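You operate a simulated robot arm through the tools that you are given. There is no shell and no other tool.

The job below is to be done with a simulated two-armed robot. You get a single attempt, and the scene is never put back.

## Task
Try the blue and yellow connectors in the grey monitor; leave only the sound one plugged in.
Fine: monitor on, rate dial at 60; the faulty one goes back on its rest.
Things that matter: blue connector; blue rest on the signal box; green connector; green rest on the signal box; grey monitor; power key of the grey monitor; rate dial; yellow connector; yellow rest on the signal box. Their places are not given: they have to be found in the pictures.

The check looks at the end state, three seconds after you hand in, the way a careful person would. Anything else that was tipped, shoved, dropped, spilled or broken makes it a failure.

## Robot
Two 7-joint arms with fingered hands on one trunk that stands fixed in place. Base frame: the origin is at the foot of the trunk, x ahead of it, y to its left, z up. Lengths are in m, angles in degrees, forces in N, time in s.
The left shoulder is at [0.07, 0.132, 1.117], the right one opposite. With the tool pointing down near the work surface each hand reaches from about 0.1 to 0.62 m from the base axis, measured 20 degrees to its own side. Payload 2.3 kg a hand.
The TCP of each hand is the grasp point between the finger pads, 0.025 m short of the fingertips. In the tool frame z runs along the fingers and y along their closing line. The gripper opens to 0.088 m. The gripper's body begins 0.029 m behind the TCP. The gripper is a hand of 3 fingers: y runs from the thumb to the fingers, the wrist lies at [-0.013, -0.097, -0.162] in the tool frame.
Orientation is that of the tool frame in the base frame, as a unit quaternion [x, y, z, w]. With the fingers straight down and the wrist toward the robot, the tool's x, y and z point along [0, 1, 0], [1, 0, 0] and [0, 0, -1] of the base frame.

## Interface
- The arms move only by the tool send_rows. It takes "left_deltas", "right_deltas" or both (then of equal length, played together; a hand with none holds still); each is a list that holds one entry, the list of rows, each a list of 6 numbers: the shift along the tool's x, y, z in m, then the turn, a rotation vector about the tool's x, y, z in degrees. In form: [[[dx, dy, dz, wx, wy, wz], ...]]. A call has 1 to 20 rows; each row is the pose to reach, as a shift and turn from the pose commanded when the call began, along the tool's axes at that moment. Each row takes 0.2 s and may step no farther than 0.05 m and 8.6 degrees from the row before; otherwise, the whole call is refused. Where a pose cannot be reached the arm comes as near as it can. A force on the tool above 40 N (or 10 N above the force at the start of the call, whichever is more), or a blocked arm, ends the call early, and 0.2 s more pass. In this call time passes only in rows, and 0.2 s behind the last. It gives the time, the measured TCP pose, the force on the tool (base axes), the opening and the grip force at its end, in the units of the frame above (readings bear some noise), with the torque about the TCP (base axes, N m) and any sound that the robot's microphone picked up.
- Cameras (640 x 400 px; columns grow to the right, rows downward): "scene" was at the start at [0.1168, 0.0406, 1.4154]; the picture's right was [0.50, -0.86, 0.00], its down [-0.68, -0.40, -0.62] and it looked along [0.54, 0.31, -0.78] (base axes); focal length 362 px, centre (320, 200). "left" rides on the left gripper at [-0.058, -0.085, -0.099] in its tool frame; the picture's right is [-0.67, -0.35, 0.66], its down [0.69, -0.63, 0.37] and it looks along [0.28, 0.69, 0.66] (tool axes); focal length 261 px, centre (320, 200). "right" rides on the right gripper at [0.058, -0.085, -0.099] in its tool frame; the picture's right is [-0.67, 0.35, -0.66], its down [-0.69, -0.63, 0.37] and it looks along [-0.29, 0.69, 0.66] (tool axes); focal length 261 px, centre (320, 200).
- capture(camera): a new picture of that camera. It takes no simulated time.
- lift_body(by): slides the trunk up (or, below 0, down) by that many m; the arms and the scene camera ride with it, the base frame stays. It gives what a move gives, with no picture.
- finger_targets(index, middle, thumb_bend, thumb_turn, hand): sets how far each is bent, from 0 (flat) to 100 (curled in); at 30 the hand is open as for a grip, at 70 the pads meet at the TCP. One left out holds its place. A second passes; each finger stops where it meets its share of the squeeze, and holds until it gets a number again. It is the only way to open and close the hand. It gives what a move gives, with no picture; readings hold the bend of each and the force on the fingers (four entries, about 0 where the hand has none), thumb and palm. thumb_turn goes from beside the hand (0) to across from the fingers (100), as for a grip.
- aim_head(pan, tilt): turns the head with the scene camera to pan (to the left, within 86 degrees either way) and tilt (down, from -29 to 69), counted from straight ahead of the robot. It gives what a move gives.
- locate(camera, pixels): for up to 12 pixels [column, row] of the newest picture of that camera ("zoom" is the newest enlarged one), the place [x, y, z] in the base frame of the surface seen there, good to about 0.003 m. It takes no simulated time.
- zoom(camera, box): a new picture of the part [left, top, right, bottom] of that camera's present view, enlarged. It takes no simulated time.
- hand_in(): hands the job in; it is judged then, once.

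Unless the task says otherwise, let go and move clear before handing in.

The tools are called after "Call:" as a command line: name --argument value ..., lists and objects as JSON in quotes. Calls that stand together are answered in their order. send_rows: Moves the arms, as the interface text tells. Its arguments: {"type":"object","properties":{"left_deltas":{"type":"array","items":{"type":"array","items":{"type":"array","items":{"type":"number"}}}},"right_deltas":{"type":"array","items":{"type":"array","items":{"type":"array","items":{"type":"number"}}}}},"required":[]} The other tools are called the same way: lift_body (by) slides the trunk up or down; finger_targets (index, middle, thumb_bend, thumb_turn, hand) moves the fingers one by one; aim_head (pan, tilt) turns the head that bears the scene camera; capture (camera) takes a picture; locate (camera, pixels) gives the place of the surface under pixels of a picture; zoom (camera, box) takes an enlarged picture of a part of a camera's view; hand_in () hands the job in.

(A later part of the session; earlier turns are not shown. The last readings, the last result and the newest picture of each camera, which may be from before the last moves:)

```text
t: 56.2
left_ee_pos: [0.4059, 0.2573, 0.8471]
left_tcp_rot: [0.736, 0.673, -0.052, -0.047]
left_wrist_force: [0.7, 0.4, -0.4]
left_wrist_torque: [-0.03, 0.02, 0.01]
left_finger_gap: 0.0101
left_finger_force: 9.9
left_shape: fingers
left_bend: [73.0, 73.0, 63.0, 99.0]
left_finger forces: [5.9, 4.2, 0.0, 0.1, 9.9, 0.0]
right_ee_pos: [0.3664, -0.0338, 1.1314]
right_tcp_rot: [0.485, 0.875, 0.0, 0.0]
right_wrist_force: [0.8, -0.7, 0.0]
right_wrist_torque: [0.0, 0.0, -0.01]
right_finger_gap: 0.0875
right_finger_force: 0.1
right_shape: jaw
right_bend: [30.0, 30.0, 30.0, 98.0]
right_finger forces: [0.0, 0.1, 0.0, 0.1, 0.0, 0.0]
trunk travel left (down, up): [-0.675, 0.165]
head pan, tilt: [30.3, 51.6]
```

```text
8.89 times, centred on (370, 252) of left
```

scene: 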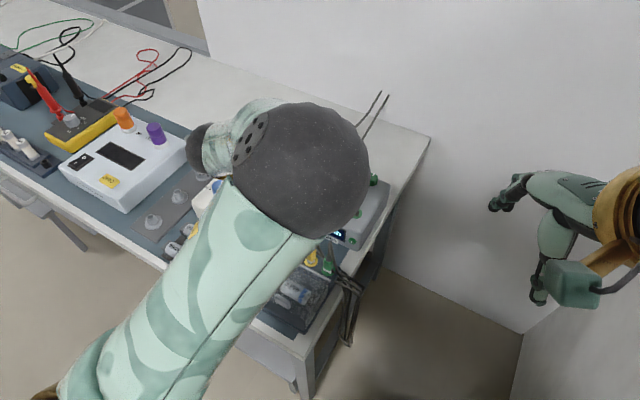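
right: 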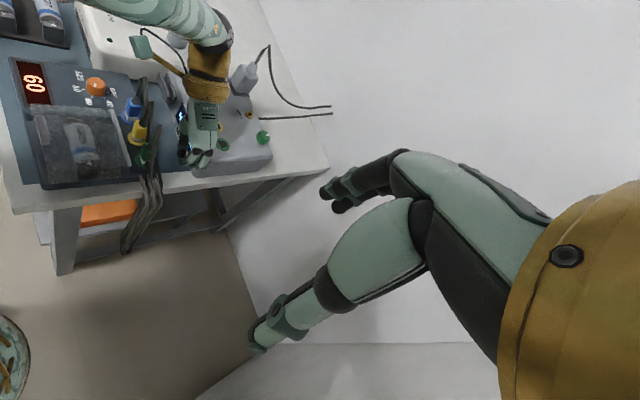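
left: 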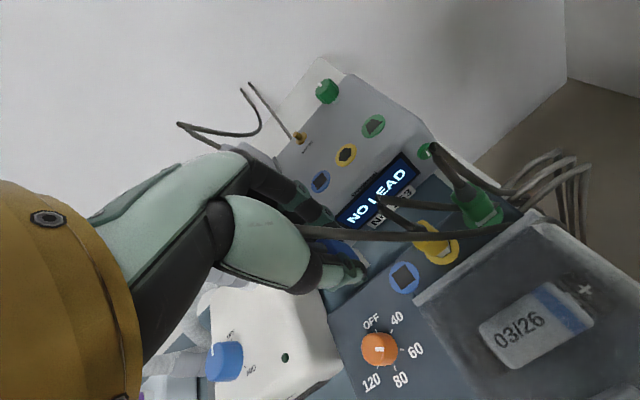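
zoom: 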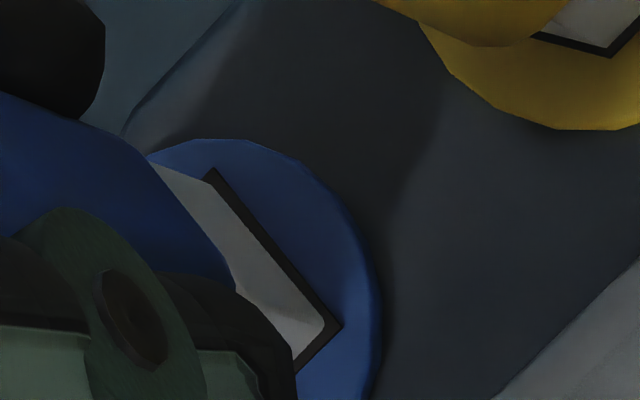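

The base is at the hole with even margins and no force. I'll go down 5 mm more in small steps.

Call:
send_rows --left_deltas '[[[0, 0.0002, 0.0015, 0, 0, 0], [0, 0.0004, 0.003, 0, 0, 0], [0, 0.0007, 0.005, 0, 0, 0]]]'

Call:
zoom --camera "right" --box '[110, 90, 150, 125]'

Call:
zoom --camera "left" --box '[330, 230, 400, 285]'

```text
t: 57.0
left_ee_pos: [0.4046, 0.2566, 0.8448]
left_tcp_rot: [0.736, 0.673, -0.048, -0.045]
left_wrist_force: [6.0, 3.4, 18.1]
left_wrist_torque: [0.01, -0.05, -0.01]
left_finger_gap: 0.0097
left_finger_force: 14.7
left_shape: fingers
left_bend: [73.0, 74.0, 63.0, 99.0]
left_finger forces: [9.2, 8.5, 0.0, 0.0, 12.2, 0.1]
right_ee_pos: [0.3645, -0.0357, 1.1323]
right_tcp_rot: [0.484, 0.875, 0.001, 0.0]
right_wrist_force: [0.1, -0.4, 0.2]
right_wrist_torque: [-0.03, 0.01, 0.0]
right_finger_gap: 0.0877
right_finger_force: 0.0
right_shape: jaw
right_bend: [30.0, 30.0, 30.0, 98.0]
right_finger forces: [0.0, 0.0, 0.1, 0.1, 0.0, 0.1]
trunk travel left (down, up): [-0.675, 0.165]
head pan, tilt: [30.3, 51.6]
```

```text
11.43 times, centred on (130, 108) of right
```

zoom: 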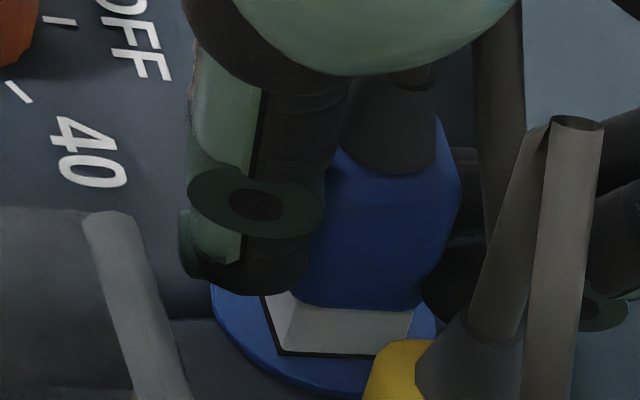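

```text
7.27 times, centred on (365, 258) of left
```

zoom: 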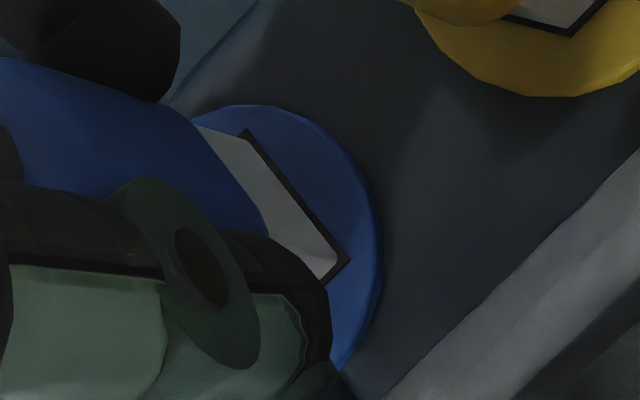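

The connector is seated on its rest (18 N down). I'll relieve the load and then open the fingers slightly.

Call:
send_rows --left_deltas '[[[0, -0.0003, -0.002, 0, 0, 0], [0, -0.0005, -0.0035, 0, 0, 0]]]'

Call:
finger_targets --hand "left" --index 62 --middle 62 --thumb_bend 62

Call:
zoom --camera "right" --box '[100, 75, 170, 130]'

Call:
zoom --camera "left" --box '[280, 180, 420, 290]'

```text
t: 57.6
left_ee_pos: [0.4051, 0.2563, 0.8446]
left_tcp_rot: [0.735, 0.674, -0.052, -0.048]
left_wrist_force: [4.1, 1.6, 5.3]
left_wrist_torque: [-0.01, -0.13, -0.03]
left_finger_gap: 0.0096
left_finger_force: 12.8
left_shape: fingers
left_bend: [73.0, 73.0, 63.0, 99.0]
left_finger forces: [8.7, 6.2, 0.0, 0.0, 10.8, 0.0]
right_ee_pos: [0.3673, -0.0326, 1.1307]
right_tcp_rot: [0.485, 0.874, 0.0, -0.001]
right_wrist_force: [-0.1, 0.2, 0.3]
right_wrist_torque: [-0.01, 0.02, 0.0]
right_finger_gap: 0.0875
right_finger_force: 0.1
right_shape: jaw
right_bend: [30.0, 30.0, 30.0, 98.0]
right_finger forces: [0.1, 0.1, 0.1, 0.0, 0.0, 0.0]
trunk travel left (down, up): [-0.675, 0.165]
head pan, tilt: [30.3, 51.6]
```

```text
t: 58.6
left_ee_pos: [0.4043, 0.2571, 0.8462]
left_tcp_rot: [0.735, 0.674, -0.051, -0.048]
left_wrist_force: [-3.3, 0.3, -1.3]
left_wrist_torque: [0.0, -0.02, 0.03]
left_finger_gap: 0.0182
left_finger_force: 1.9
left_shape: fingers
left_bend: [62.0, 62.0, 59.0, 99.0]
left_finger forces: [0.0, 0.0, 0.1, 0.1, 2.8, 0.1]
right_ee_pos: [0.3651, -0.0338, 1.1319]
right_tcp_rot: [0.485, 0.875, 0.001, -0.001]
right_wrist_force: [0.0, 0.0, -0.2]
right_wrist_torque: [-0.01, 0.0, 0.01]
right_finger_gap: 0.0876
right_finger_force: 0.0
right_shape: jaw
right_bend: [30.0, 30.0, 30.0, 98.0]
right_finger forces: [0.1, 0.0, 0.0, 0.0, 0.0, 0.0]
trunk travel left (down, up): [-0.675, 0.165]
head pan, tilt: [30.3, 51.6]
```

```text
7.27 times, centred on (135, 102) of right
```

zoom: 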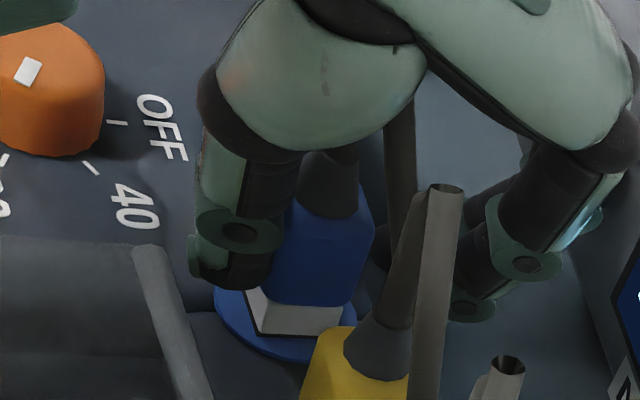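

```text
3.64 times, centred on (350, 235) of left
```

zoom: 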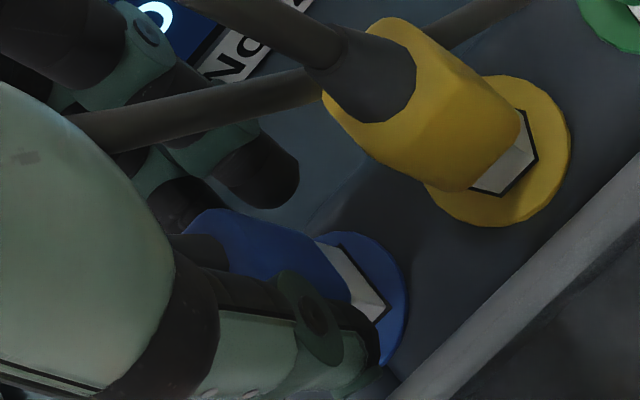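

The thumb still presses 2.8 N against the connector. I'll back it off slightly, then lift straight up.

Call:
finger_targets --hand "left" --index 60 --middle 60 --thumb_bend 58

Call:
zoom --camera "right" --box '[100, 75, 170, 130]'

```text
t: 59.6
left_ee_pos: [0.4045, 0.2569, 0.8457]
left_tcp_rot: [0.736, 0.674, -0.051, -0.048]
left_wrist_force: [0.3, -0.2, 1.2]
left_wrist_torque: [-0.02, 0.02, 0.01]
left_finger_gap: 0.023
left_finger_force: 0.0
left_shape: fingers
left_bend: [60.0, 60.0, 57.0, 99.0]
left_finger forces: [0.2, 0.1, 0.0, 0.0, 0.3, 0.1]
right_ee_pos: [0.3654, -0.0344, 1.132]
right_tcp_rot: [0.484, 0.875, 0.0, 0.0]
right_wrist_force: [0.1, -0.6, -0.8]
right_wrist_torque: [-0.01, 0.0, -0.03]
right_finger_gap: 0.0874
right_finger_force: 0.0
right_shape: jaw
right_bend: [30.0, 30.0, 30.0, 98.0]
right_finger forces: [0.0, 0.0, 0.0, 0.1, 0.1, 0.0]
trunk travel left (down, up): [-0.675, 0.165]
head pan, tilt: [30.3, 51.6]
```

```text
7.27 times, centred on (135, 102) of right
```

zoom: 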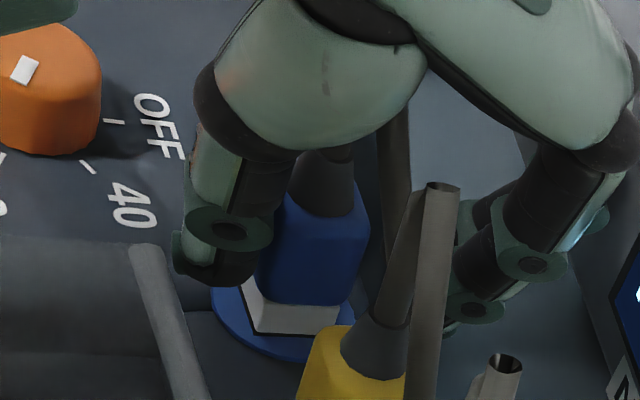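

Free of grip forces and the connector stands upright on its rest. I'll lift away straight up.

Call:
send_rows --left_deltas '[[[-0.0001, -0.0014, -0.01, 0, 0, 0], [-0.0002, -0.0027, -0.02, 0, 0, 0], [-0.0004, -0.0054, -0.04, 0, 0, 0], [-0.0007, -0.0081, -0.06, 0, 0, 0], [-0.0009, -0.0109, -0.08, 0, 0, 0], [-0.0012, -0.0136, -0.1, 0, 0, 0]]]'

Call:
zoom --camera "right" --box '[70, 30, 250, 190]'

Call:
zoom --camera "left" --box '[330, 150, 530, 330]'

```text
t: 61.0
left_ee_pos: [0.4036, 0.2552, 0.9479]
left_tcp_rot: [0.736, 0.673, -0.052, -0.048]
left_wrist_force: [0.8, -0.6, 0.4]
left_wrist_torque: [0.01, 0.04, 0.0]
left_finger_gap: 0.023
left_finger_force: 0.1
left_shape: fingers
left_bend: [60.0, 60.0, 57.0, 99.0]
left_finger forces: [0.1, 0.1, 0.0, 0.1, 0.0, 0.0]
right_ee_pos: [0.3657, -0.0345, 1.1316]
right_tcp_rot: [0.484, 0.875, 0.001, -0.001]
right_wrist_force: [-0.7, 0.4, -0.7]
right_wrist_torque: [-0.02, 0.04, 0.01]
right_finger_gap: 0.0878
right_finger_force: 0.0
right_shape: jaw
right_bend: [30.0, 30.0, 30.0, 98.0]
right_finger forces: [0.1, 0.0, 0.1, 0.0, 0.0, 0.0]
trunk travel left (down, up): [-0.675, 0.165]
head pan, tilt: [30.3, 51.6]
```

```text
2.50 times, centred on (160, 110) of right
```

zoom: 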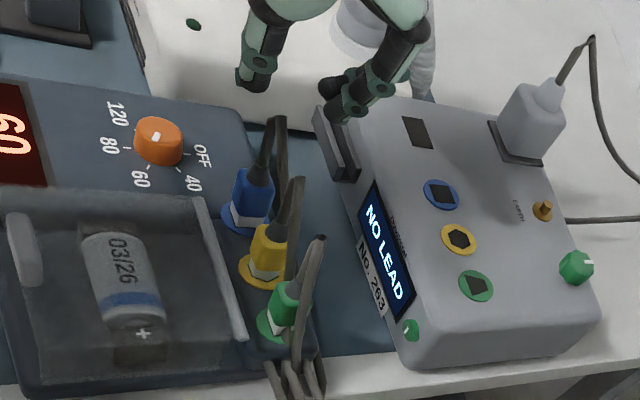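

```text
2.22 times, centred on (430, 240) of left
```

zoom: 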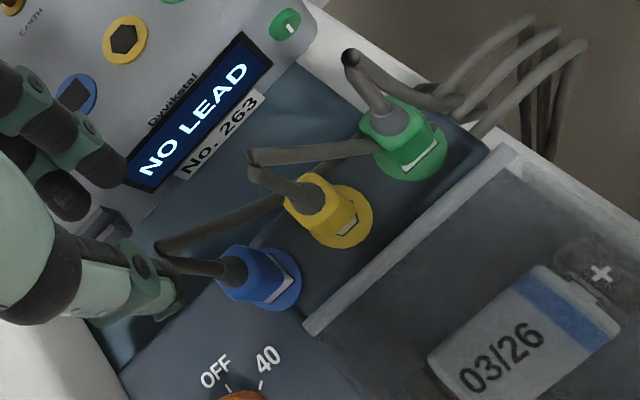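

Blue is back on its rest as before and the display reads "NO LEAD". Next I'll move over the yellow connector, keeping this same hand attitude.

Call:
send_rows --left_deltas '[[[-0.02, 0.0017, 0, 0, 0, 0], [-0.0379, 0.0034, 0, 0, 0, 0], [-0.0376, 0.0067, 0.024, 0, 0, 0], [-0.0374, 0.0098, 0.0466, 0, 0, 0]]]'

Call:
finger_targets --hand "left" --index 57 --middle 57 --thumb_bend 58

Call:
zoom --camera "right" --box '[100, 75, 190, 150]'

Call:
zoom --camera "left" --box '[280, 170, 440, 310]'

```text
t: 62.0
left_ee_pos: [0.4065, 0.2206, 0.9011]
left_tcp_rot: [0.736, 0.673, -0.051, -0.047]
left_wrist_force: [-1.5, 0.0, -0.2]
left_wrist_torque: [0.01, -0.03, 0.0]
left_finger_gap: 0.0229
left_finger_force: 0.1
left_shape: fingers
left_bend: [60.0, 60.0, 57.0, 99.0]
left_finger forces: [0.0, 0.0, 0.0, 0.1, 0.0, 0.1]
right_ee_pos: [0.3666, -0.0341, 1.1312]
right_tcp_rot: [0.485, 0.874, 0.001, 0.0]
right_wrist_force: [0.4, -1.0, 0.7]
right_wrist_torque: [0.01, -0.01, -0.02]
right_finger_gap: 0.0875
right_finger_force: 0.2
right_shape: jaw
right_bend: [30.0, 30.0, 30.0, 98.0]
right_finger forces: [0.0, 0.0, 0.0, 0.1, 0.1, 0.1]
trunk travel left (down, up): [-0.675, 0.165]
head pan, tilt: [30.3, 51.6]
```

```text
t: 63.0
left_ee_pos: [0.4041, 0.2202, 0.9009]
left_tcp_rot: [0.736, 0.674, -0.051, -0.047]
left_wrist_force: [0.5, 0.2, -0.2]
left_wrist_torque: [0.01, 0.02, 0.01]
left_finger_gap: 0.0273
left_finger_force: 0.1
left_shape: fingers
left_bend: [56.0, 56.0, 57.0, 99.0]
left_finger forces: [0.1, 0.0, 0.0, 0.0, 0.0, 0.0]
right_ee_pos: [0.3652, -0.0342, 1.1309]
right_tcp_rot: [0.485, 0.874, 0.001, 0.0]
right_wrist_force: [0.0, -1.1, -0.2]
right_wrist_torque: [0.0, -0.01, 0.0]
right_finger_gap: 0.0875
right_finger_force: 0.1
right_shape: jaw
right_bend: [30.0, 30.0, 30.0, 98.0]
right_finger forces: [0.0, 0.0, 0.0, 0.0, 0.0, 0.0]
trunk travel left (down, up): [-0.675, 0.165]
head pan, tilt: [30.3, 51.6]
```

```text
5.33 times, centred on (145, 112) of right
```

zoom: 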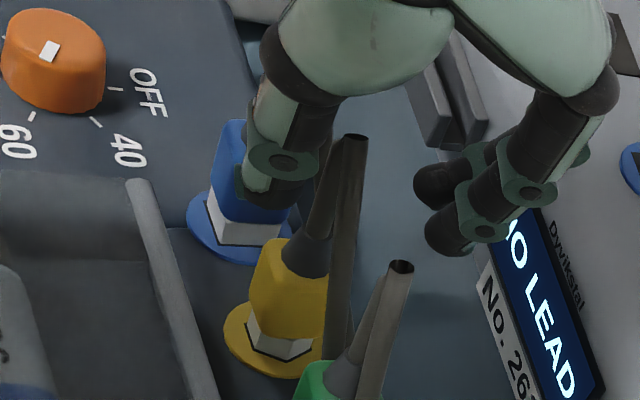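

```text
2.86 times, centred on (360, 240) of left
```

zoom: 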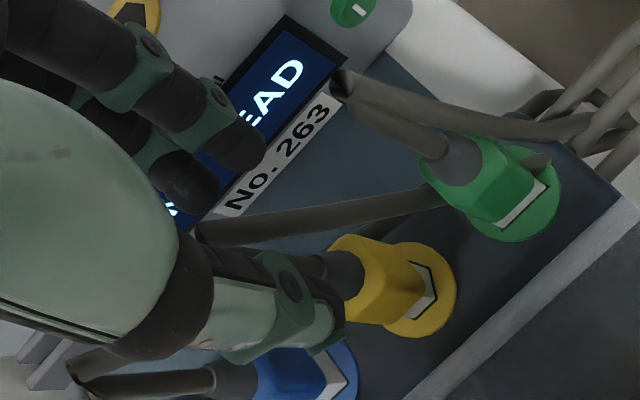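

The hand is above the yellow connector. I'll lower 33 mm and check.

Call:
send_rows --left_deltas '[[[0.0001, 0.0016, 0.012, 0, 0, 0], [0.0003, 0.0032, 0.024, 0, 0, 0], [0.0004, 0.0045, 0.033, 0, 0, 0]]]'

Call:
zoom --camera "right" --box '[110, 80, 180, 140]'

Call:
zoom --camera "left" --box '[280, 170, 440, 310]'

```text
t: 63.8
left_ee_pos: [0.4049, 0.2176, 0.866]
left_tcp_rot: [0.736, 0.673, -0.051, -0.047]
left_wrist_force: [-0.1, 0.6, 0.2]
left_wrist_torque: [-0.02, 0.01, 0.0]
left_finger_gap: 0.0273
left_finger_force: 0.1
left_shape: fingers
left_bend: [56.0, 56.0, 57.0, 99.0]
left_finger forces: [0.0, 0.1, 0.0, 0.0, 0.1, 0.0]
right_ee_pos: [0.3658, -0.0336, 1.1312]
right_tcp_rot: [0.485, 0.874, 0.001, 0.0]
right_wrist_force: [0.2, -0.7, -0.3]
right_wrist_torque: [0.01, 0.0, 0.03]
right_finger_gap: 0.0876
right_finger_force: 0.1
right_shape: jaw
right_bend: [30.0, 30.0, 30.0, 98.0]
right_finger forces: [0.0, 0.1, 0.1, 0.0, 0.0, 0.1]
trunk travel left (down, up): [-0.675, 0.165]
head pan, tilt: [30.3, 51.6]
```

```text
6.67 times, centred on (145, 110) of right
```

zoom: 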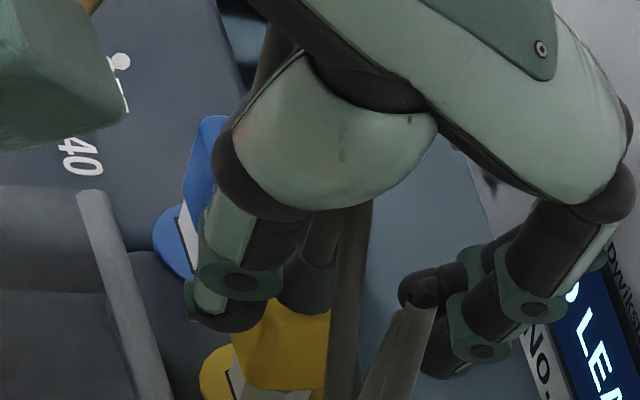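

```text
2.86 times, centred on (360, 240) of left
```

zoom: 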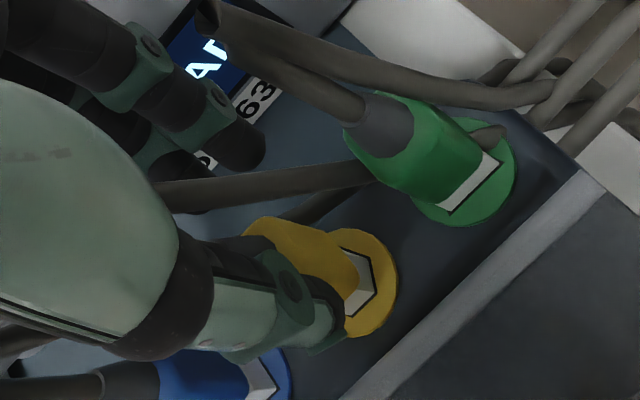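

Clear so far. I'll lower another 12 mm carefully.

Call:
send_rows --left_deltas '[[[0.0001, 0.0008, 0.006, 0, 0, 0], [0.0001, 0.0016, 0.012, 0, 0, 0]]]'

Call:
zoom --camera "right" --box '[110, 90, 170, 140]'

Call:
zoom --camera "left" --box '[280, 170, 440, 310]'

```text
t: 64.4
left_ee_pos: [0.405, 0.2182, 0.8541]
left_tcp_rot: [0.736, 0.673, -0.052, -0.047]
left_wrist_force: [-0.2, -0.1, 0.6]
left_wrist_torque: [0.0, 0.01, 0.0]
left_finger_gap: 0.0272
left_finger_force: 0.1
left_shape: fingers
left_bend: [56.0, 56.0, 57.0, 99.0]
left_finger forces: [0.0, 0.0, 0.0, 0.1, 0.0, 0.0]
right_ee_pos: [0.3663, -0.0336, 1.1317]
right_tcp_rot: [0.485, 0.874, 0.001, 0.0]
right_wrist_force: [0.2, 0.2, -0.2]
right_wrist_torque: [-0.01, 0.02, 0.05]
right_finger_gap: 0.0876
right_finger_force: 0.0
right_shape: jaw
right_bend: [30.0, 30.0, 30.0, 98.0]
right_finger forces: [0.0, 0.0, 0.0, 0.0, 0.0, 0.0]
trunk travel left (down, up): [-0.675, 0.165]
head pan, tilt: [30.3, 51.6]
```

```text
8.00 times, centred on (140, 115) of right
```

zoom: 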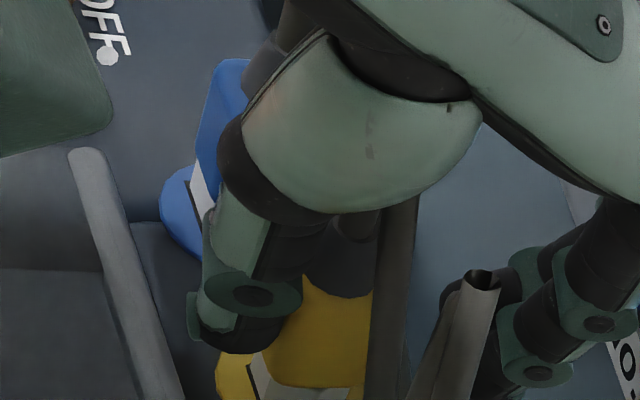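

```text
2.86 times, centred on (360, 240) of left
```

zoom: 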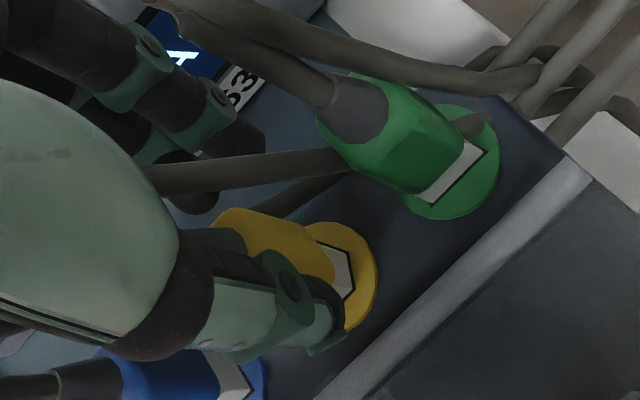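

No contact. I'll lower the last 7 mm.

Call:
send_rows --left_deltas '[[[0.0, 0.0005, 0.0035, 0, 0, 0], [0.0001, 0.0009, 0.007, 0, 0, 0]]]'

Call:
zoom --camera "right" --box '[110, 90, 170, 140]'

Call:
zoom --camera "left" --box '[290, 190, 410, 290]'

```text
t: 65.0
left_ee_pos: [0.4057, 0.2188, 0.8452]
left_tcp_rot: [0.736, 0.673, -0.052, -0.048]
left_wrist_force: [-0.6, 0.5, 0.9]
left_wrist_torque: [0.0, 0.03, 0.02]
left_finger_gap: 0.0279
left_finger_force: 0.6
left_shape: fingers
left_bend: [56.0, 56.0, 57.0, 99.0]
left_finger forces: [0.0, 0.0, 0.1, 0.0, 0.5, 0.0]
right_ee_pos: [0.3659, -0.0337, 1.1311]
right_tcp_rot: [0.486, 0.874, 0.0, -0.001]
right_wrist_force: [0.5, -0.1, 0.0]
right_wrist_torque: [-0.01, 0.0, -0.02]
right_finger_gap: 0.0878
right_finger_force: 0.0
right_shape: jaw
right_bend: [30.0, 30.0, 30.0, 98.0]
right_finger forces: [0.0, 0.0, 0.0, 0.1, 0.0, 0.0]
trunk travel left (down, up): [-0.675, 0.165]
head pan, tilt: [30.3, 51.6]
```

```text
8.00 times, centred on (140, 115) of right
```

zoom: 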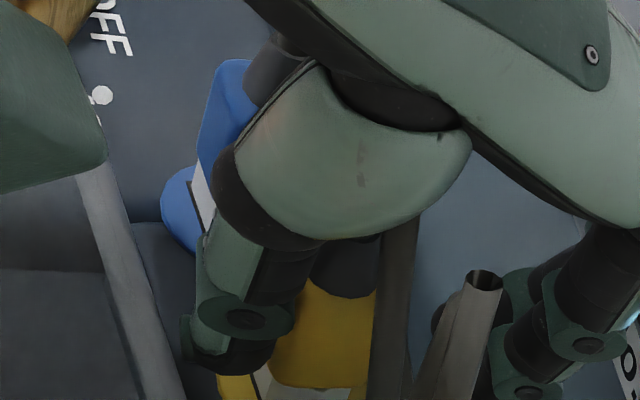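

```text
4.00 times, centred on (350, 240) of left
```

zoom: 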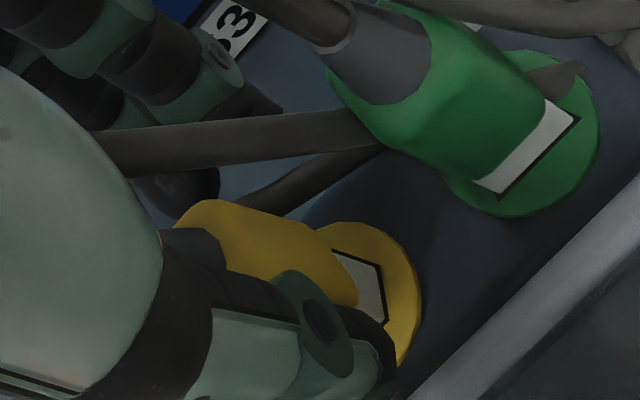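

Light thumb touch (0.5 N). I'll close gently on the yellow connector.

Call:
finger_targets --hand "left" --index 65 --middle 65 --thumb_bend 62

Call:
zoom --camera "right" --box '[110, 90, 170, 140]'

Call:
zoom --camera "left" --box '[290, 190, 410, 290]'

```text
t: 66.0
left_ee_pos: [0.4041, 0.2189, 0.8469]
left_tcp_rot: [0.736, 0.673, -0.051, -0.046]
left_wrist_force: [-3.6, 0.1, -1.1]
left_wrist_torque: [0.02, 0.03, 0.03]
left_finger_gap: 0.0161
left_finger_force: 1.5
left_shape: fingers
left_bend: [65.0, 65.0, 59.0, 99.0]
left_finger forces: [0.0, 0.1, 0.0, 0.0, 3.2, 0.0]
right_ee_pos: [0.3637, -0.0334, 1.1318]
right_tcp_rot: [0.486, 0.874, 0.002, 0.0]
right_wrist_force: [0.6, -0.2, 1.1]
right_wrist_torque: [0.0, 0.0, 0.01]
right_finger_gap: 0.0879
right_finger_force: 0.0
right_shape: jaw
right_bend: [30.0, 30.0, 30.0, 98.0]
right_finger forces: [0.0, 0.0, 0.0, 0.0, 0.0, 0.1]
trunk travel left (down, up): [-0.675, 0.165]
head pan, tilt: [30.3, 51.6]
```

```text
8.00 times, centred on (140, 115) of right
```

zoom: 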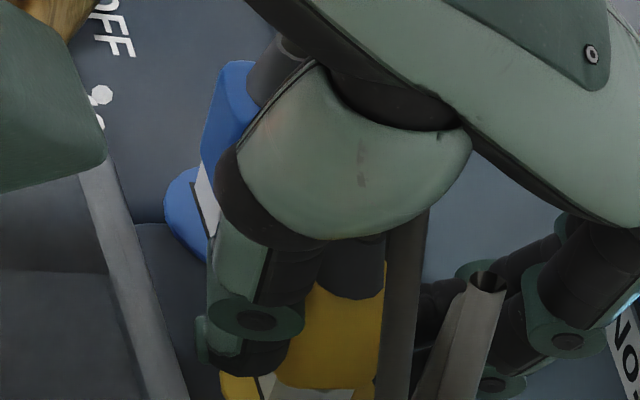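

```text
4.00 times, centred on (350, 240) of left
```

zoom: 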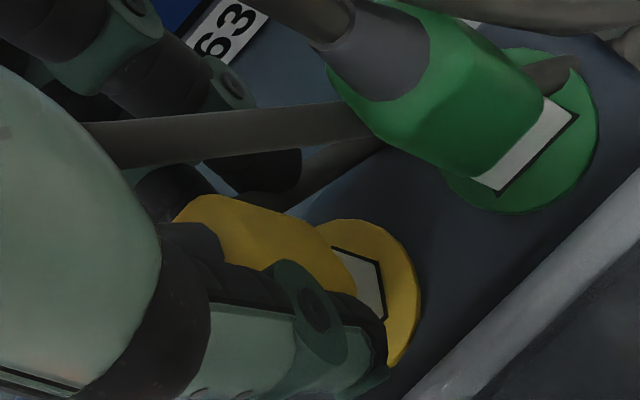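

Thumb touches; fingers not yet. I'll close the fingers fully as I did for the blue one.

Call:
finger_targets --hand "left" --index 70 --middle 70

Call:
finger_targets --hand "left" --index 75 --middle 75 --thumb_bend 72

Call:
zoom --camera "right" --box '[110, 90, 170, 140]'

Call:
zoom --camera "left" --box '[290, 190, 410, 290]'

```text
t: 67.0
left_ee_pos: [0.4041, 0.2198, 0.8472]
left_tcp_rot: [0.736, 0.673, -0.051, -0.047]
left_wrist_force: [-1.8, 0.9, -0.4]
left_wrist_torque: [-0.02, -0.02, 0.01]
left_finger_gap: 0.0127
left_finger_force: 2.5
left_shape: fingers
left_bend: [68.0, 69.0, 59.0, 99.0]
left_finger forces: [1.2, 0.6, 0.0, 0.1, 3.5, 0.1]
right_ee_pos: [0.3648, -0.0342, 1.1316]
right_tcp_rot: [0.486, 0.874, 0.0, 0.0]
right_wrist_force: [-0.5, 0.5, 0.0]
right_wrist_torque: [0.01, 0.03, 0.02]
right_finger_gap: 0.0875
right_finger_force: 0.0
right_shape: jaw
right_bend: [30.0, 30.0, 30.0, 98.0]
right_finger forces: [0.1, 0.0, 0.0, 0.0, 0.0, 0.1]
trunk travel left (down, up): [-0.675, 0.165]
head pan, tilt: [30.3, 51.6]
```

```text
t: 68.0
left_ee_pos: [0.4054, 0.2186, 0.8459]
left_tcp_rot: [0.735, 0.674, -0.052, -0.048]
left_wrist_force: [1.4, -0.6, 0.5]
left_wrist_torque: [-0.02, -0.06, 0.03]
left_finger_gap: 0.0104
left_finger_force: 11.0
left_shape: fingers
left_bend: [73.0, 73.0, 61.0, 99.0]
left_finger forces: [6.5, 5.4, 0.0, 0.0, 10.6, 0.0]
right_ee_pos: [0.3666, -0.0338, 1.1311]
right_tcp_rot: [0.485, 0.874, 0.0, 0.0]
right_wrist_force: [0.2, 0.8, 0.2]
right_wrist_torque: [0.03, -0.03, -0.01]
right_finger_gap: 0.0876
right_finger_force: 0.0
right_shape: jaw
right_bend: [30.0, 30.0, 30.0, 98.0]
right_finger forces: [0.0, 0.1, 0.1, 0.0, 0.0, 0.0]
trunk travel left (down, up): [-0.675, 0.165]
head pan, tilt: [30.3, 51.6]
```

```text
8.00 times, centred on (140, 115) of right
```

zoom: 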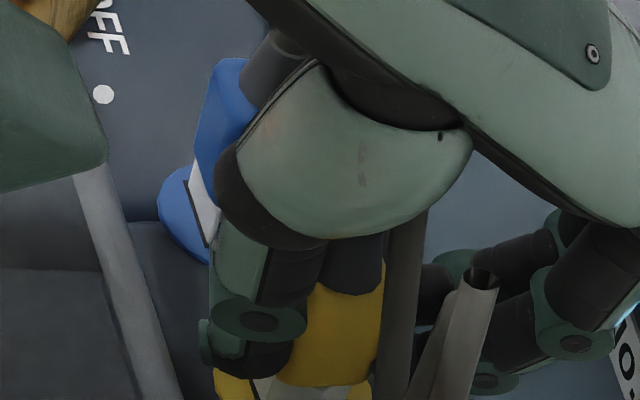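

```text
4.00 times, centred on (350, 240) of left
```

zoom: 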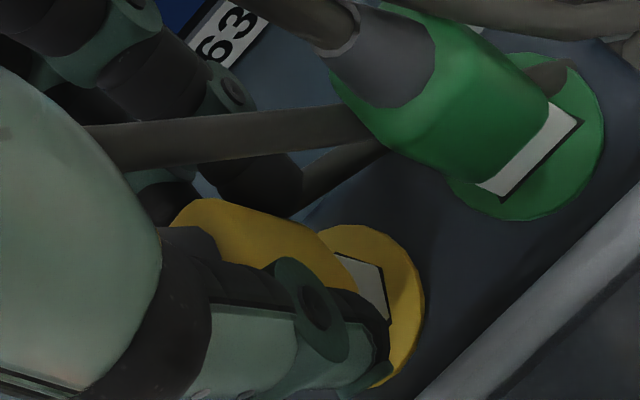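

Grip is 11 N, as with blue. I'll lift straight up in steps.

Call:
send_rows --left_deltas '[[[0, -0.0004, -0.003, 0, 0, 0], [-0.0001, -0.0011, -0.008, 0, 0, 0], [-0.0001, -0.0016, -0.012, 0, 0, 0]]]'

Call:
zoom --camera "right" --box '[110, 80, 180, 140]'

Call:
zoom --camera "left" --box '[290, 190, 410, 290]'

```text
t: 68.8
left_ee_pos: [0.4056, 0.2206, 0.8596]
left_tcp_rot: [0.736, 0.673, -0.052, -0.047]
left_wrist_force: [0.1, -0.6, 0.3]
left_wrist_torque: [-0.02, 0.01, -0.02]
left_finger_gap: 0.0105
left_finger_force: 10.7
left_shape: fingers
left_bend: [73.0, 73.0, 61.0, 99.0]
left_finger forces: [6.1, 4.6, 0.1, 0.0, 10.8, 0.0]
right_ee_pos: [0.3663, -0.0334, 1.1311]
right_tcp_rot: [0.485, 0.874, 0.0, -0.001]
right_wrist_force: [-0.1, -0.3, -0.5]
right_wrist_torque: [0.0, -0.01, -0.01]
right_finger_gap: 0.0878
right_finger_force: 0.1
right_shape: jaw
right_bend: [30.0, 30.0, 30.0, 98.0]
right_finger forces: [0.0, 0.1, 0.0, 0.1, 0.0, 0.1]
trunk travel left (down, up): [-0.675, 0.165]
head pan, tilt: [30.3, 51.6]
```

```text
6.67 times, centred on (145, 110) of right
```

zoom: 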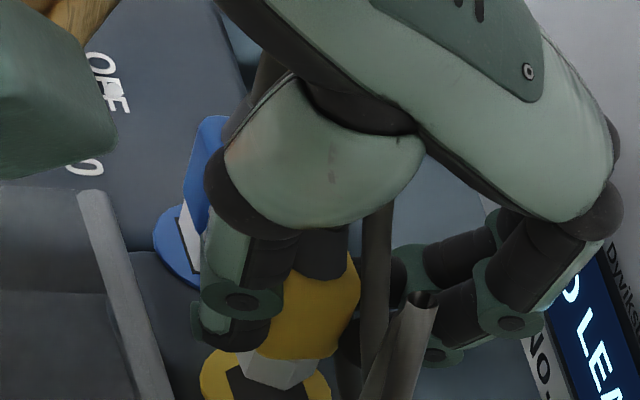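

```text
4.00 times, centred on (350, 240) of left
```

zoom: 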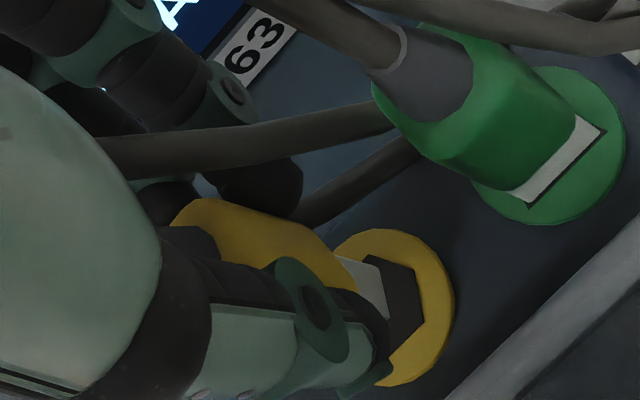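

The yellow connector is out. I'll lift it 55 mm more and carry it over the yellow socket.

Call:
send_rows --left_deltas '[[[-0.0002, -0.0027, -0.02, 0, 0, 0], [-0.0005, -0.0054, -0.04, 0, 0, 0], [-0.0006, -0.0074, -0.0546, 0, 0, 0]]]'

Call:
send_rows --left_deltas '[[[0.003, 0.0232, -0.0032, 0, 0, 0], [0.0061, 0.0464, -0.0064, 0, 0, 0], [0.0091, 0.0697, -0.0096, 0, 0, 0], [0.0122, 0.0929, -0.0128, 0, 0, 0], [0.0152, 0.1161, -0.016, 0, 0, 0]]]'

Call:
zoom --camera "right" --box '[160, 60, 260, 150]'

Call:
zoom --camera "left" --box '[290, 190, 430, 310]'

```text
t: 69.6
left_ee_pos: [0.4046, 0.2185, 0.9165]
left_tcp_rot: [0.736, 0.674, -0.052, -0.047]
left_wrist_force: [-0.2, -0.1, -0.7]
left_wrist_torque: [-0.02, 0.0, -0.04]
left_finger_gap: 0.0105
left_finger_force: 10.8
left_shape: fingers
left_bend: [73.0, 74.0, 61.0, 99.0]
left_finger forces: [6.4, 4.3, 0.0, 0.1, 10.6, 0.1]
right_ee_pos: [0.3661, -0.0345, 1.1315]
right_tcp_rot: [0.484, 0.875, 0.0, -0.001]
right_wrist_force: [1.4, 0.5, 0.5]
right_wrist_torque: [0.02, 0.01, 0.01]
right_finger_gap: 0.088
right_finger_force: 0.0
right_shape: jaw
right_bend: [30.0, 30.0, 30.0, 98.0]
right_finger forces: [0.0, 0.0, 0.0, 0.0, 0.1, 0.0]
trunk travel left (down, up): [-0.675, 0.165]
head pan, tilt: [30.3, 51.6]
```

```text
t: 70.8
left_ee_pos: [0.5251, 0.2227, 0.9144]
left_tcp_rot: [0.735, 0.674, -0.052, -0.048]
left_wrist_force: [0.4, -0.8, -0.7]
left_wrist_torque: [0.01, -0.01, 0.01]
left_finger_gap: 0.0106
left_finger_force: 10.9
left_shape: fingers
left_bend: [74.0, 74.0, 61.0, 99.0]
left_finger forces: [6.2, 4.4, 0.1, 0.0, 10.5, 0.0]
right_ee_pos: [0.368, -0.0338, 1.1301]
right_tcp_rot: [0.485, 0.875, 0.0, -0.001]
right_wrist_force: [0.3, -0.3, -0.4]
right_wrist_torque: [-0.01, -0.02, 0.01]
right_finger_gap: 0.0875
right_finger_force: 0.1
right_shape: jaw
right_bend: [30.0, 30.0, 30.0, 98.0]
right_finger forces: [0.0, 0.0, 0.1, 0.1, 0.0, 0.0]
trunk travel left (down, up): [-0.675, 0.165]
head pan, tilt: [30.3, 51.6]
```

```text
4.44 times, centred on (210, 105) of right
```

zoom: 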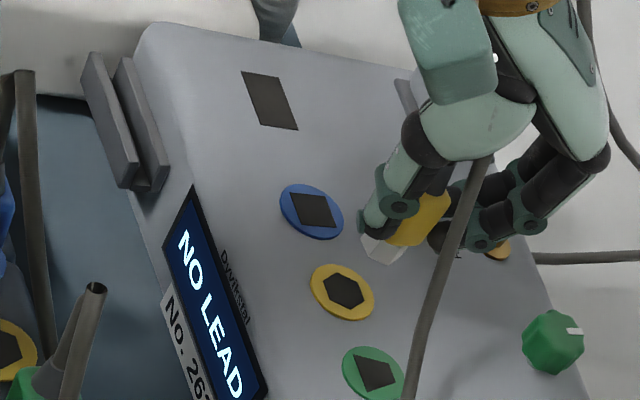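

```text
3.33 times, centred on (360, 250) of left
```

zoom: 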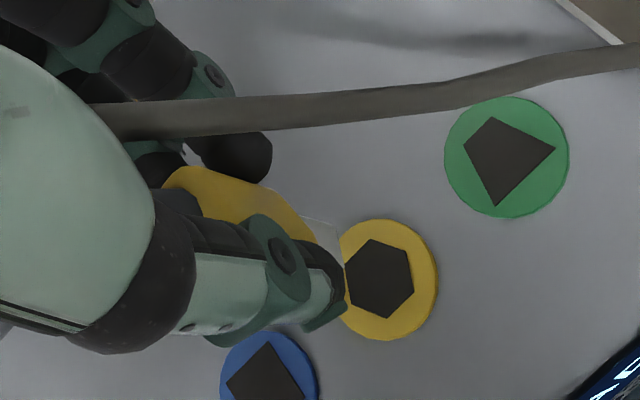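

The yellow connector is over its socket area. I'll lower 20 mm and measure alignment.

Call:
send_rows --left_deltas '[[[0.0001, 0.0014, 0.01, 0, 0, 0], [0.0002, 0.0027, 0.02, 0, 0, 0]]]'

Call:
zoom --camera "right" --box '[200, 95, 245, 135]'

Call:
zoom --camera "left" --box '[335, 225, 400, 280]'

```text
t: 71.4
left_ee_pos: [0.5249, 0.2234, 0.8937]
left_tcp_rot: [0.736, 0.673, -0.051, -0.047]
left_wrist_force: [0.4, -0.4, -0.6]
left_wrist_torque: [-0.02, 0.02, 0.01]
left_finger_gap: 0.0102
left_finger_force: 10.0
left_shape: fingers
left_bend: [74.0, 74.0, 61.0, 99.0]
left_finger forces: [6.0, 4.4, 0.1, 0.1, 10.6, 0.0]
right_ee_pos: [0.3657, -0.0335, 1.1308]
right_tcp_rot: [0.485, 0.874, 0.0, 0.0]
right_wrist_force: [0.0, 0.0, 0.7]
right_wrist_torque: [0.0, -0.02, 0.0]
right_finger_gap: 0.0878
right_finger_force: 0.1
right_shape: jaw
right_bend: [30.0, 30.0, 30.0, 98.0]
right_finger forces: [0.0, 0.1, 0.0, 0.1, 0.1, 0.1]
trunk travel left (down, up): [-0.675, 0.165]
head pan, tilt: [30.3, 51.6]
```

```text
10.00 times, centred on (222, 115) of right
```

zoom: 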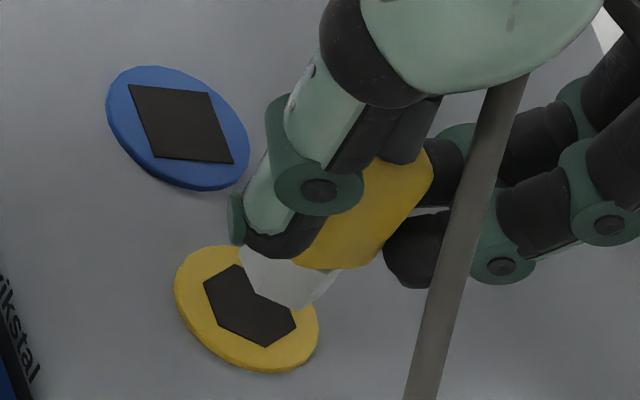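

```text
7.27 times, centred on (368, 252) of left
```

zoom: 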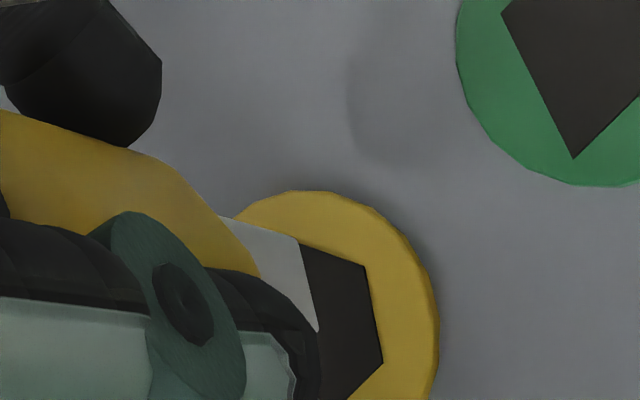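

I'll zoom in closer on the hexagonal base and its hole.

Call:
zoom --camera "right" --box '[212, 112, 240, 132]'

Call:
zoom --camera "left" --box '[355, 245, 400, 280]'

```text
16.00 times, centred on (226, 122) of right
```

zoom: 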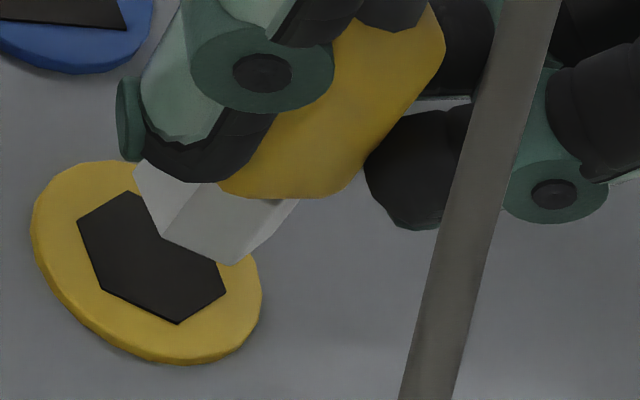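

```text
11.43 times, centred on (378, 262) of left
```

zoom: 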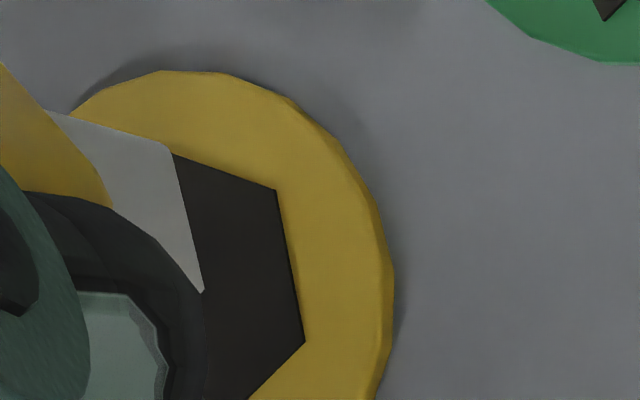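

The hexagon is offset by about (+1.0, −1.4) mm and yawed about 2.5°. I'll correct these and lower 8 mm.

Call:
send_rows --left_deltas '[[[0.0008, -0.001, 0.0, 0, 0, 2.5], [0.0008, -0.0005, 0.004, 0, 0, 2.5], [0.0008, 0.0, 0.008, 0, 0, 2.5]]]'

Call:
zoom --camera "right" --box '[202, 112, 230, 132]'

Call:
zoom --camera "left" --box '[355, 245, 400, 280]'

```text
t: 72.2
left_ee_pos: [0.5218, 0.2233, 0.8866]
left_tcp_rot: [0.751, 0.657, -0.051, -0.046]
left_wrist_force: [0.0, 0.7, 0.0]
left_wrist_torque: [-0.01, 0.01, 0.02]
left_finger_gap: 0.0102
left_finger_force: 10.6
left_shape: fingers
left_bend: [74.0, 74.0, 61.0, 99.0]
left_finger forces: [6.1, 4.4, 0.0, 0.0, 10.5, 0.0]
right_ee_pos: [0.3656, -0.0345, 1.1317]
right_tcp_rot: [0.485, 0.875, 0.001, -0.001]
right_wrist_force: [-0.7, -0.7, 0.1]
right_wrist_torque: [0.02, -0.03, -0.02]
right_finger_gap: 0.0875
right_finger_force: 0.1
right_shape: jaw
right_bend: [30.0, 30.0, 30.0, 98.0]
right_finger forces: [0.0, 0.0, 0.0, 0.0, 0.0, 0.1]
trunk travel left (down, up): [-0.675, 0.165]
head pan, tilt: [30.3, 51.6]
```

```text
16.00 times, centred on (216, 122) of right
```

zoom: 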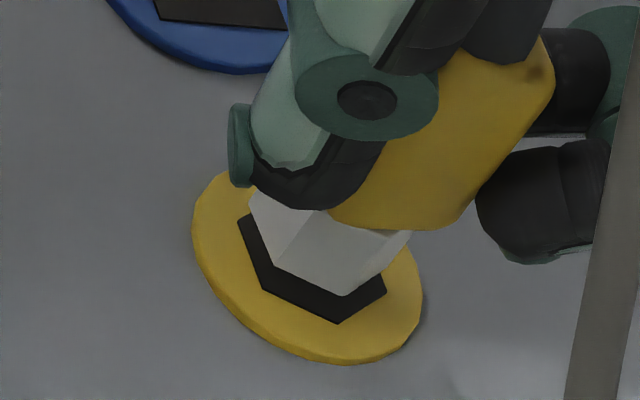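

```text
11.43 times, centred on (378, 262) of left
```

zoom: 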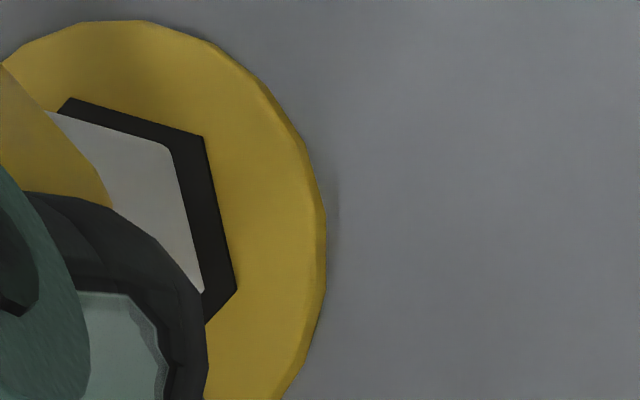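

Closer now: about 5 mm above, needing about +1.2 mm in x and +0.6 mm in y. I'll correct and lower 4 mm.

Call:
send_rows --left_deltas '[[[0.0007, 0.0011, 0.0, 0, 0, 0], [0.0007, 0.0014, 0.002, 0, 0, 0], [0.0007, 0.0016, 0.004, 0, 0, 0]]]'

Call:
zoom --camera "right" --box '[202, 112, 230, 132]'

Call:
zoom --camera "left" --box '[355, 245, 400, 280]'

```text
t: 73.0
left_ee_pos: [0.5243, 0.2245, 0.8813]
left_tcp_rot: [0.75, 0.658, -0.052, -0.047]
left_wrist_force: [0.0, 0.0, 0.1]
left_wrist_torque: [0.0, 0.02, -0.03]
left_finger_gap: 0.0103
left_finger_force: 10.7
left_shape: fingers
left_bend: [74.0, 74.0, 61.0, 99.0]
left_finger forces: [6.1, 4.7, 0.0, 0.0, 10.7, 0.0]
right_ee_pos: [0.3667, -0.0336, 1.132]
right_tcp_rot: [0.485, 0.875, 0.0, 0.0]
right_wrist_force: [0.2, 0.3, 0.2]
right_wrist_torque: [-0.01, -0.02, 0.01]
right_finger_gap: 0.0875
right_finger_force: 0.2
right_shape: jaw
right_bend: [30.0, 30.0, 30.0, 98.0]
right_finger forces: [0.0, 0.1, 0.0, 0.0, 0.1, 0.0]
trunk travel left (down, up): [-0.675, 0.165]
head pan, tilt: [30.3, 51.6]
```

```text
16.00 times, centred on (216, 122) of right
```

zoom: 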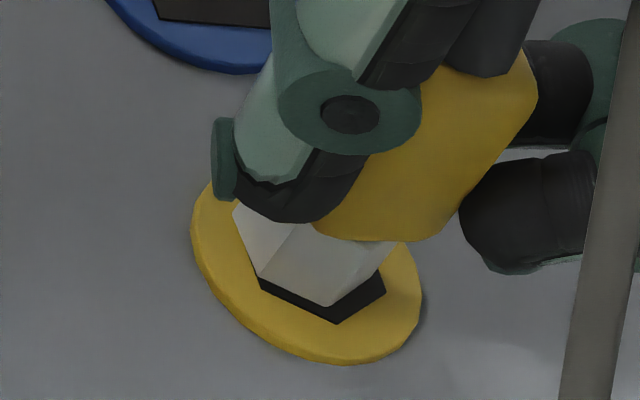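

```text
11.43 times, centred on (378, 262) of left
```

zoom: 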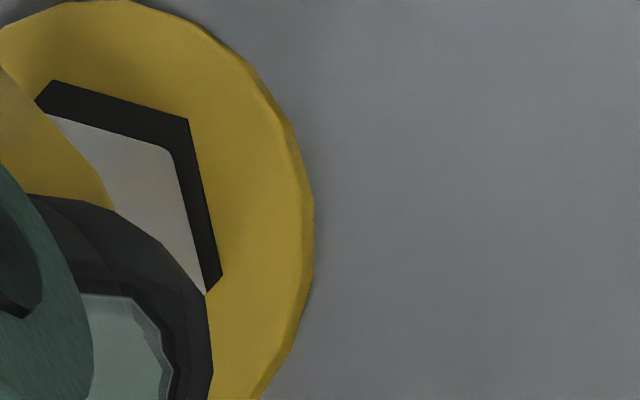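

Still about 1.4 mm short in x. I'll shift +1.4 mm in x and re-check before entering.

Call:
send_rows --left_deltas '[[[-0.0001, 0.0014, 0.0, 0, 0, 0]]]'

Call:
zoom --camera "right" --box '[202, 112, 230, 132]'

Call:
zoom --camera "left" --box '[345, 245, 390, 280]'

```text
t: 73.4
left_ee_pos: [0.5237, 0.2251, 0.8823]
left_tcp_rot: [0.75, 0.657, -0.053, -0.046]
left_wrist_force: [-2.0, -0.4, 1.4]
left_wrist_torque: [0.01, 0.02, 0.0]
left_finger_gap: 0.0103
left_finger_force: 10.8
left_shape: fingers
left_bend: [74.0, 74.0, 61.0, 99.0]
left_finger forces: [5.5, 3.8, 0.1, 0.1, 11.4, 0.1]
right_ee_pos: [0.3654, -0.0336, 1.131]
right_tcp_rot: [0.484, 0.875, 0.001, 0.0]
right_wrist_force: [1.7, -0.4, 0.8]
right_wrist_torque: [0.0, 0.0, -0.02]
right_finger_gap: 0.0876
right_finger_force: 0.1
right_shape: jaw
right_bend: [30.0, 30.0, 30.0, 98.0]
right_finger forces: [0.0, 0.0, 0.0, 0.0, 0.1, 0.0]
trunk travel left (down, up): [-0.675, 0.165]
head pan, tilt: [30.3, 51.6]
```

```text
16.00 times, centred on (216, 122) of right
```

zoom: 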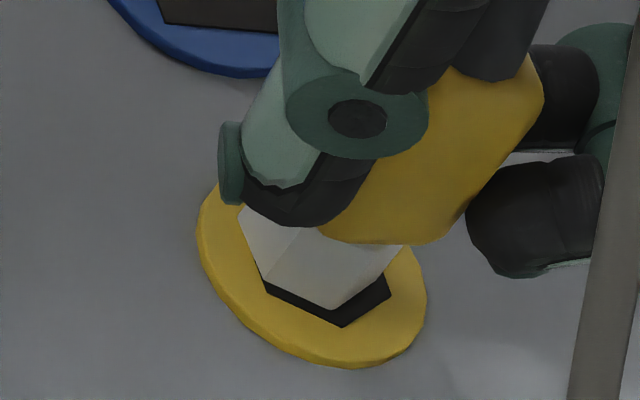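

```text
11.43 times, centred on (368, 262) of left
```

zoom: 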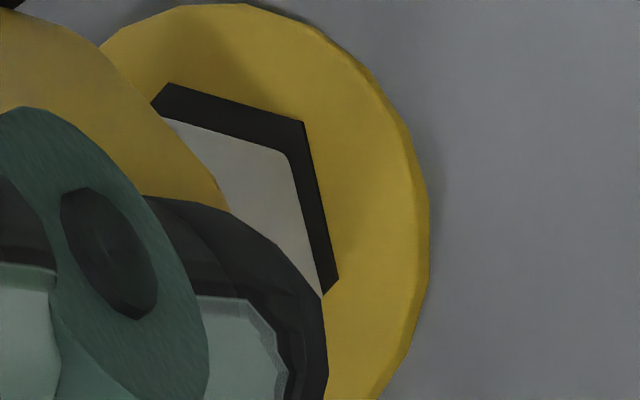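

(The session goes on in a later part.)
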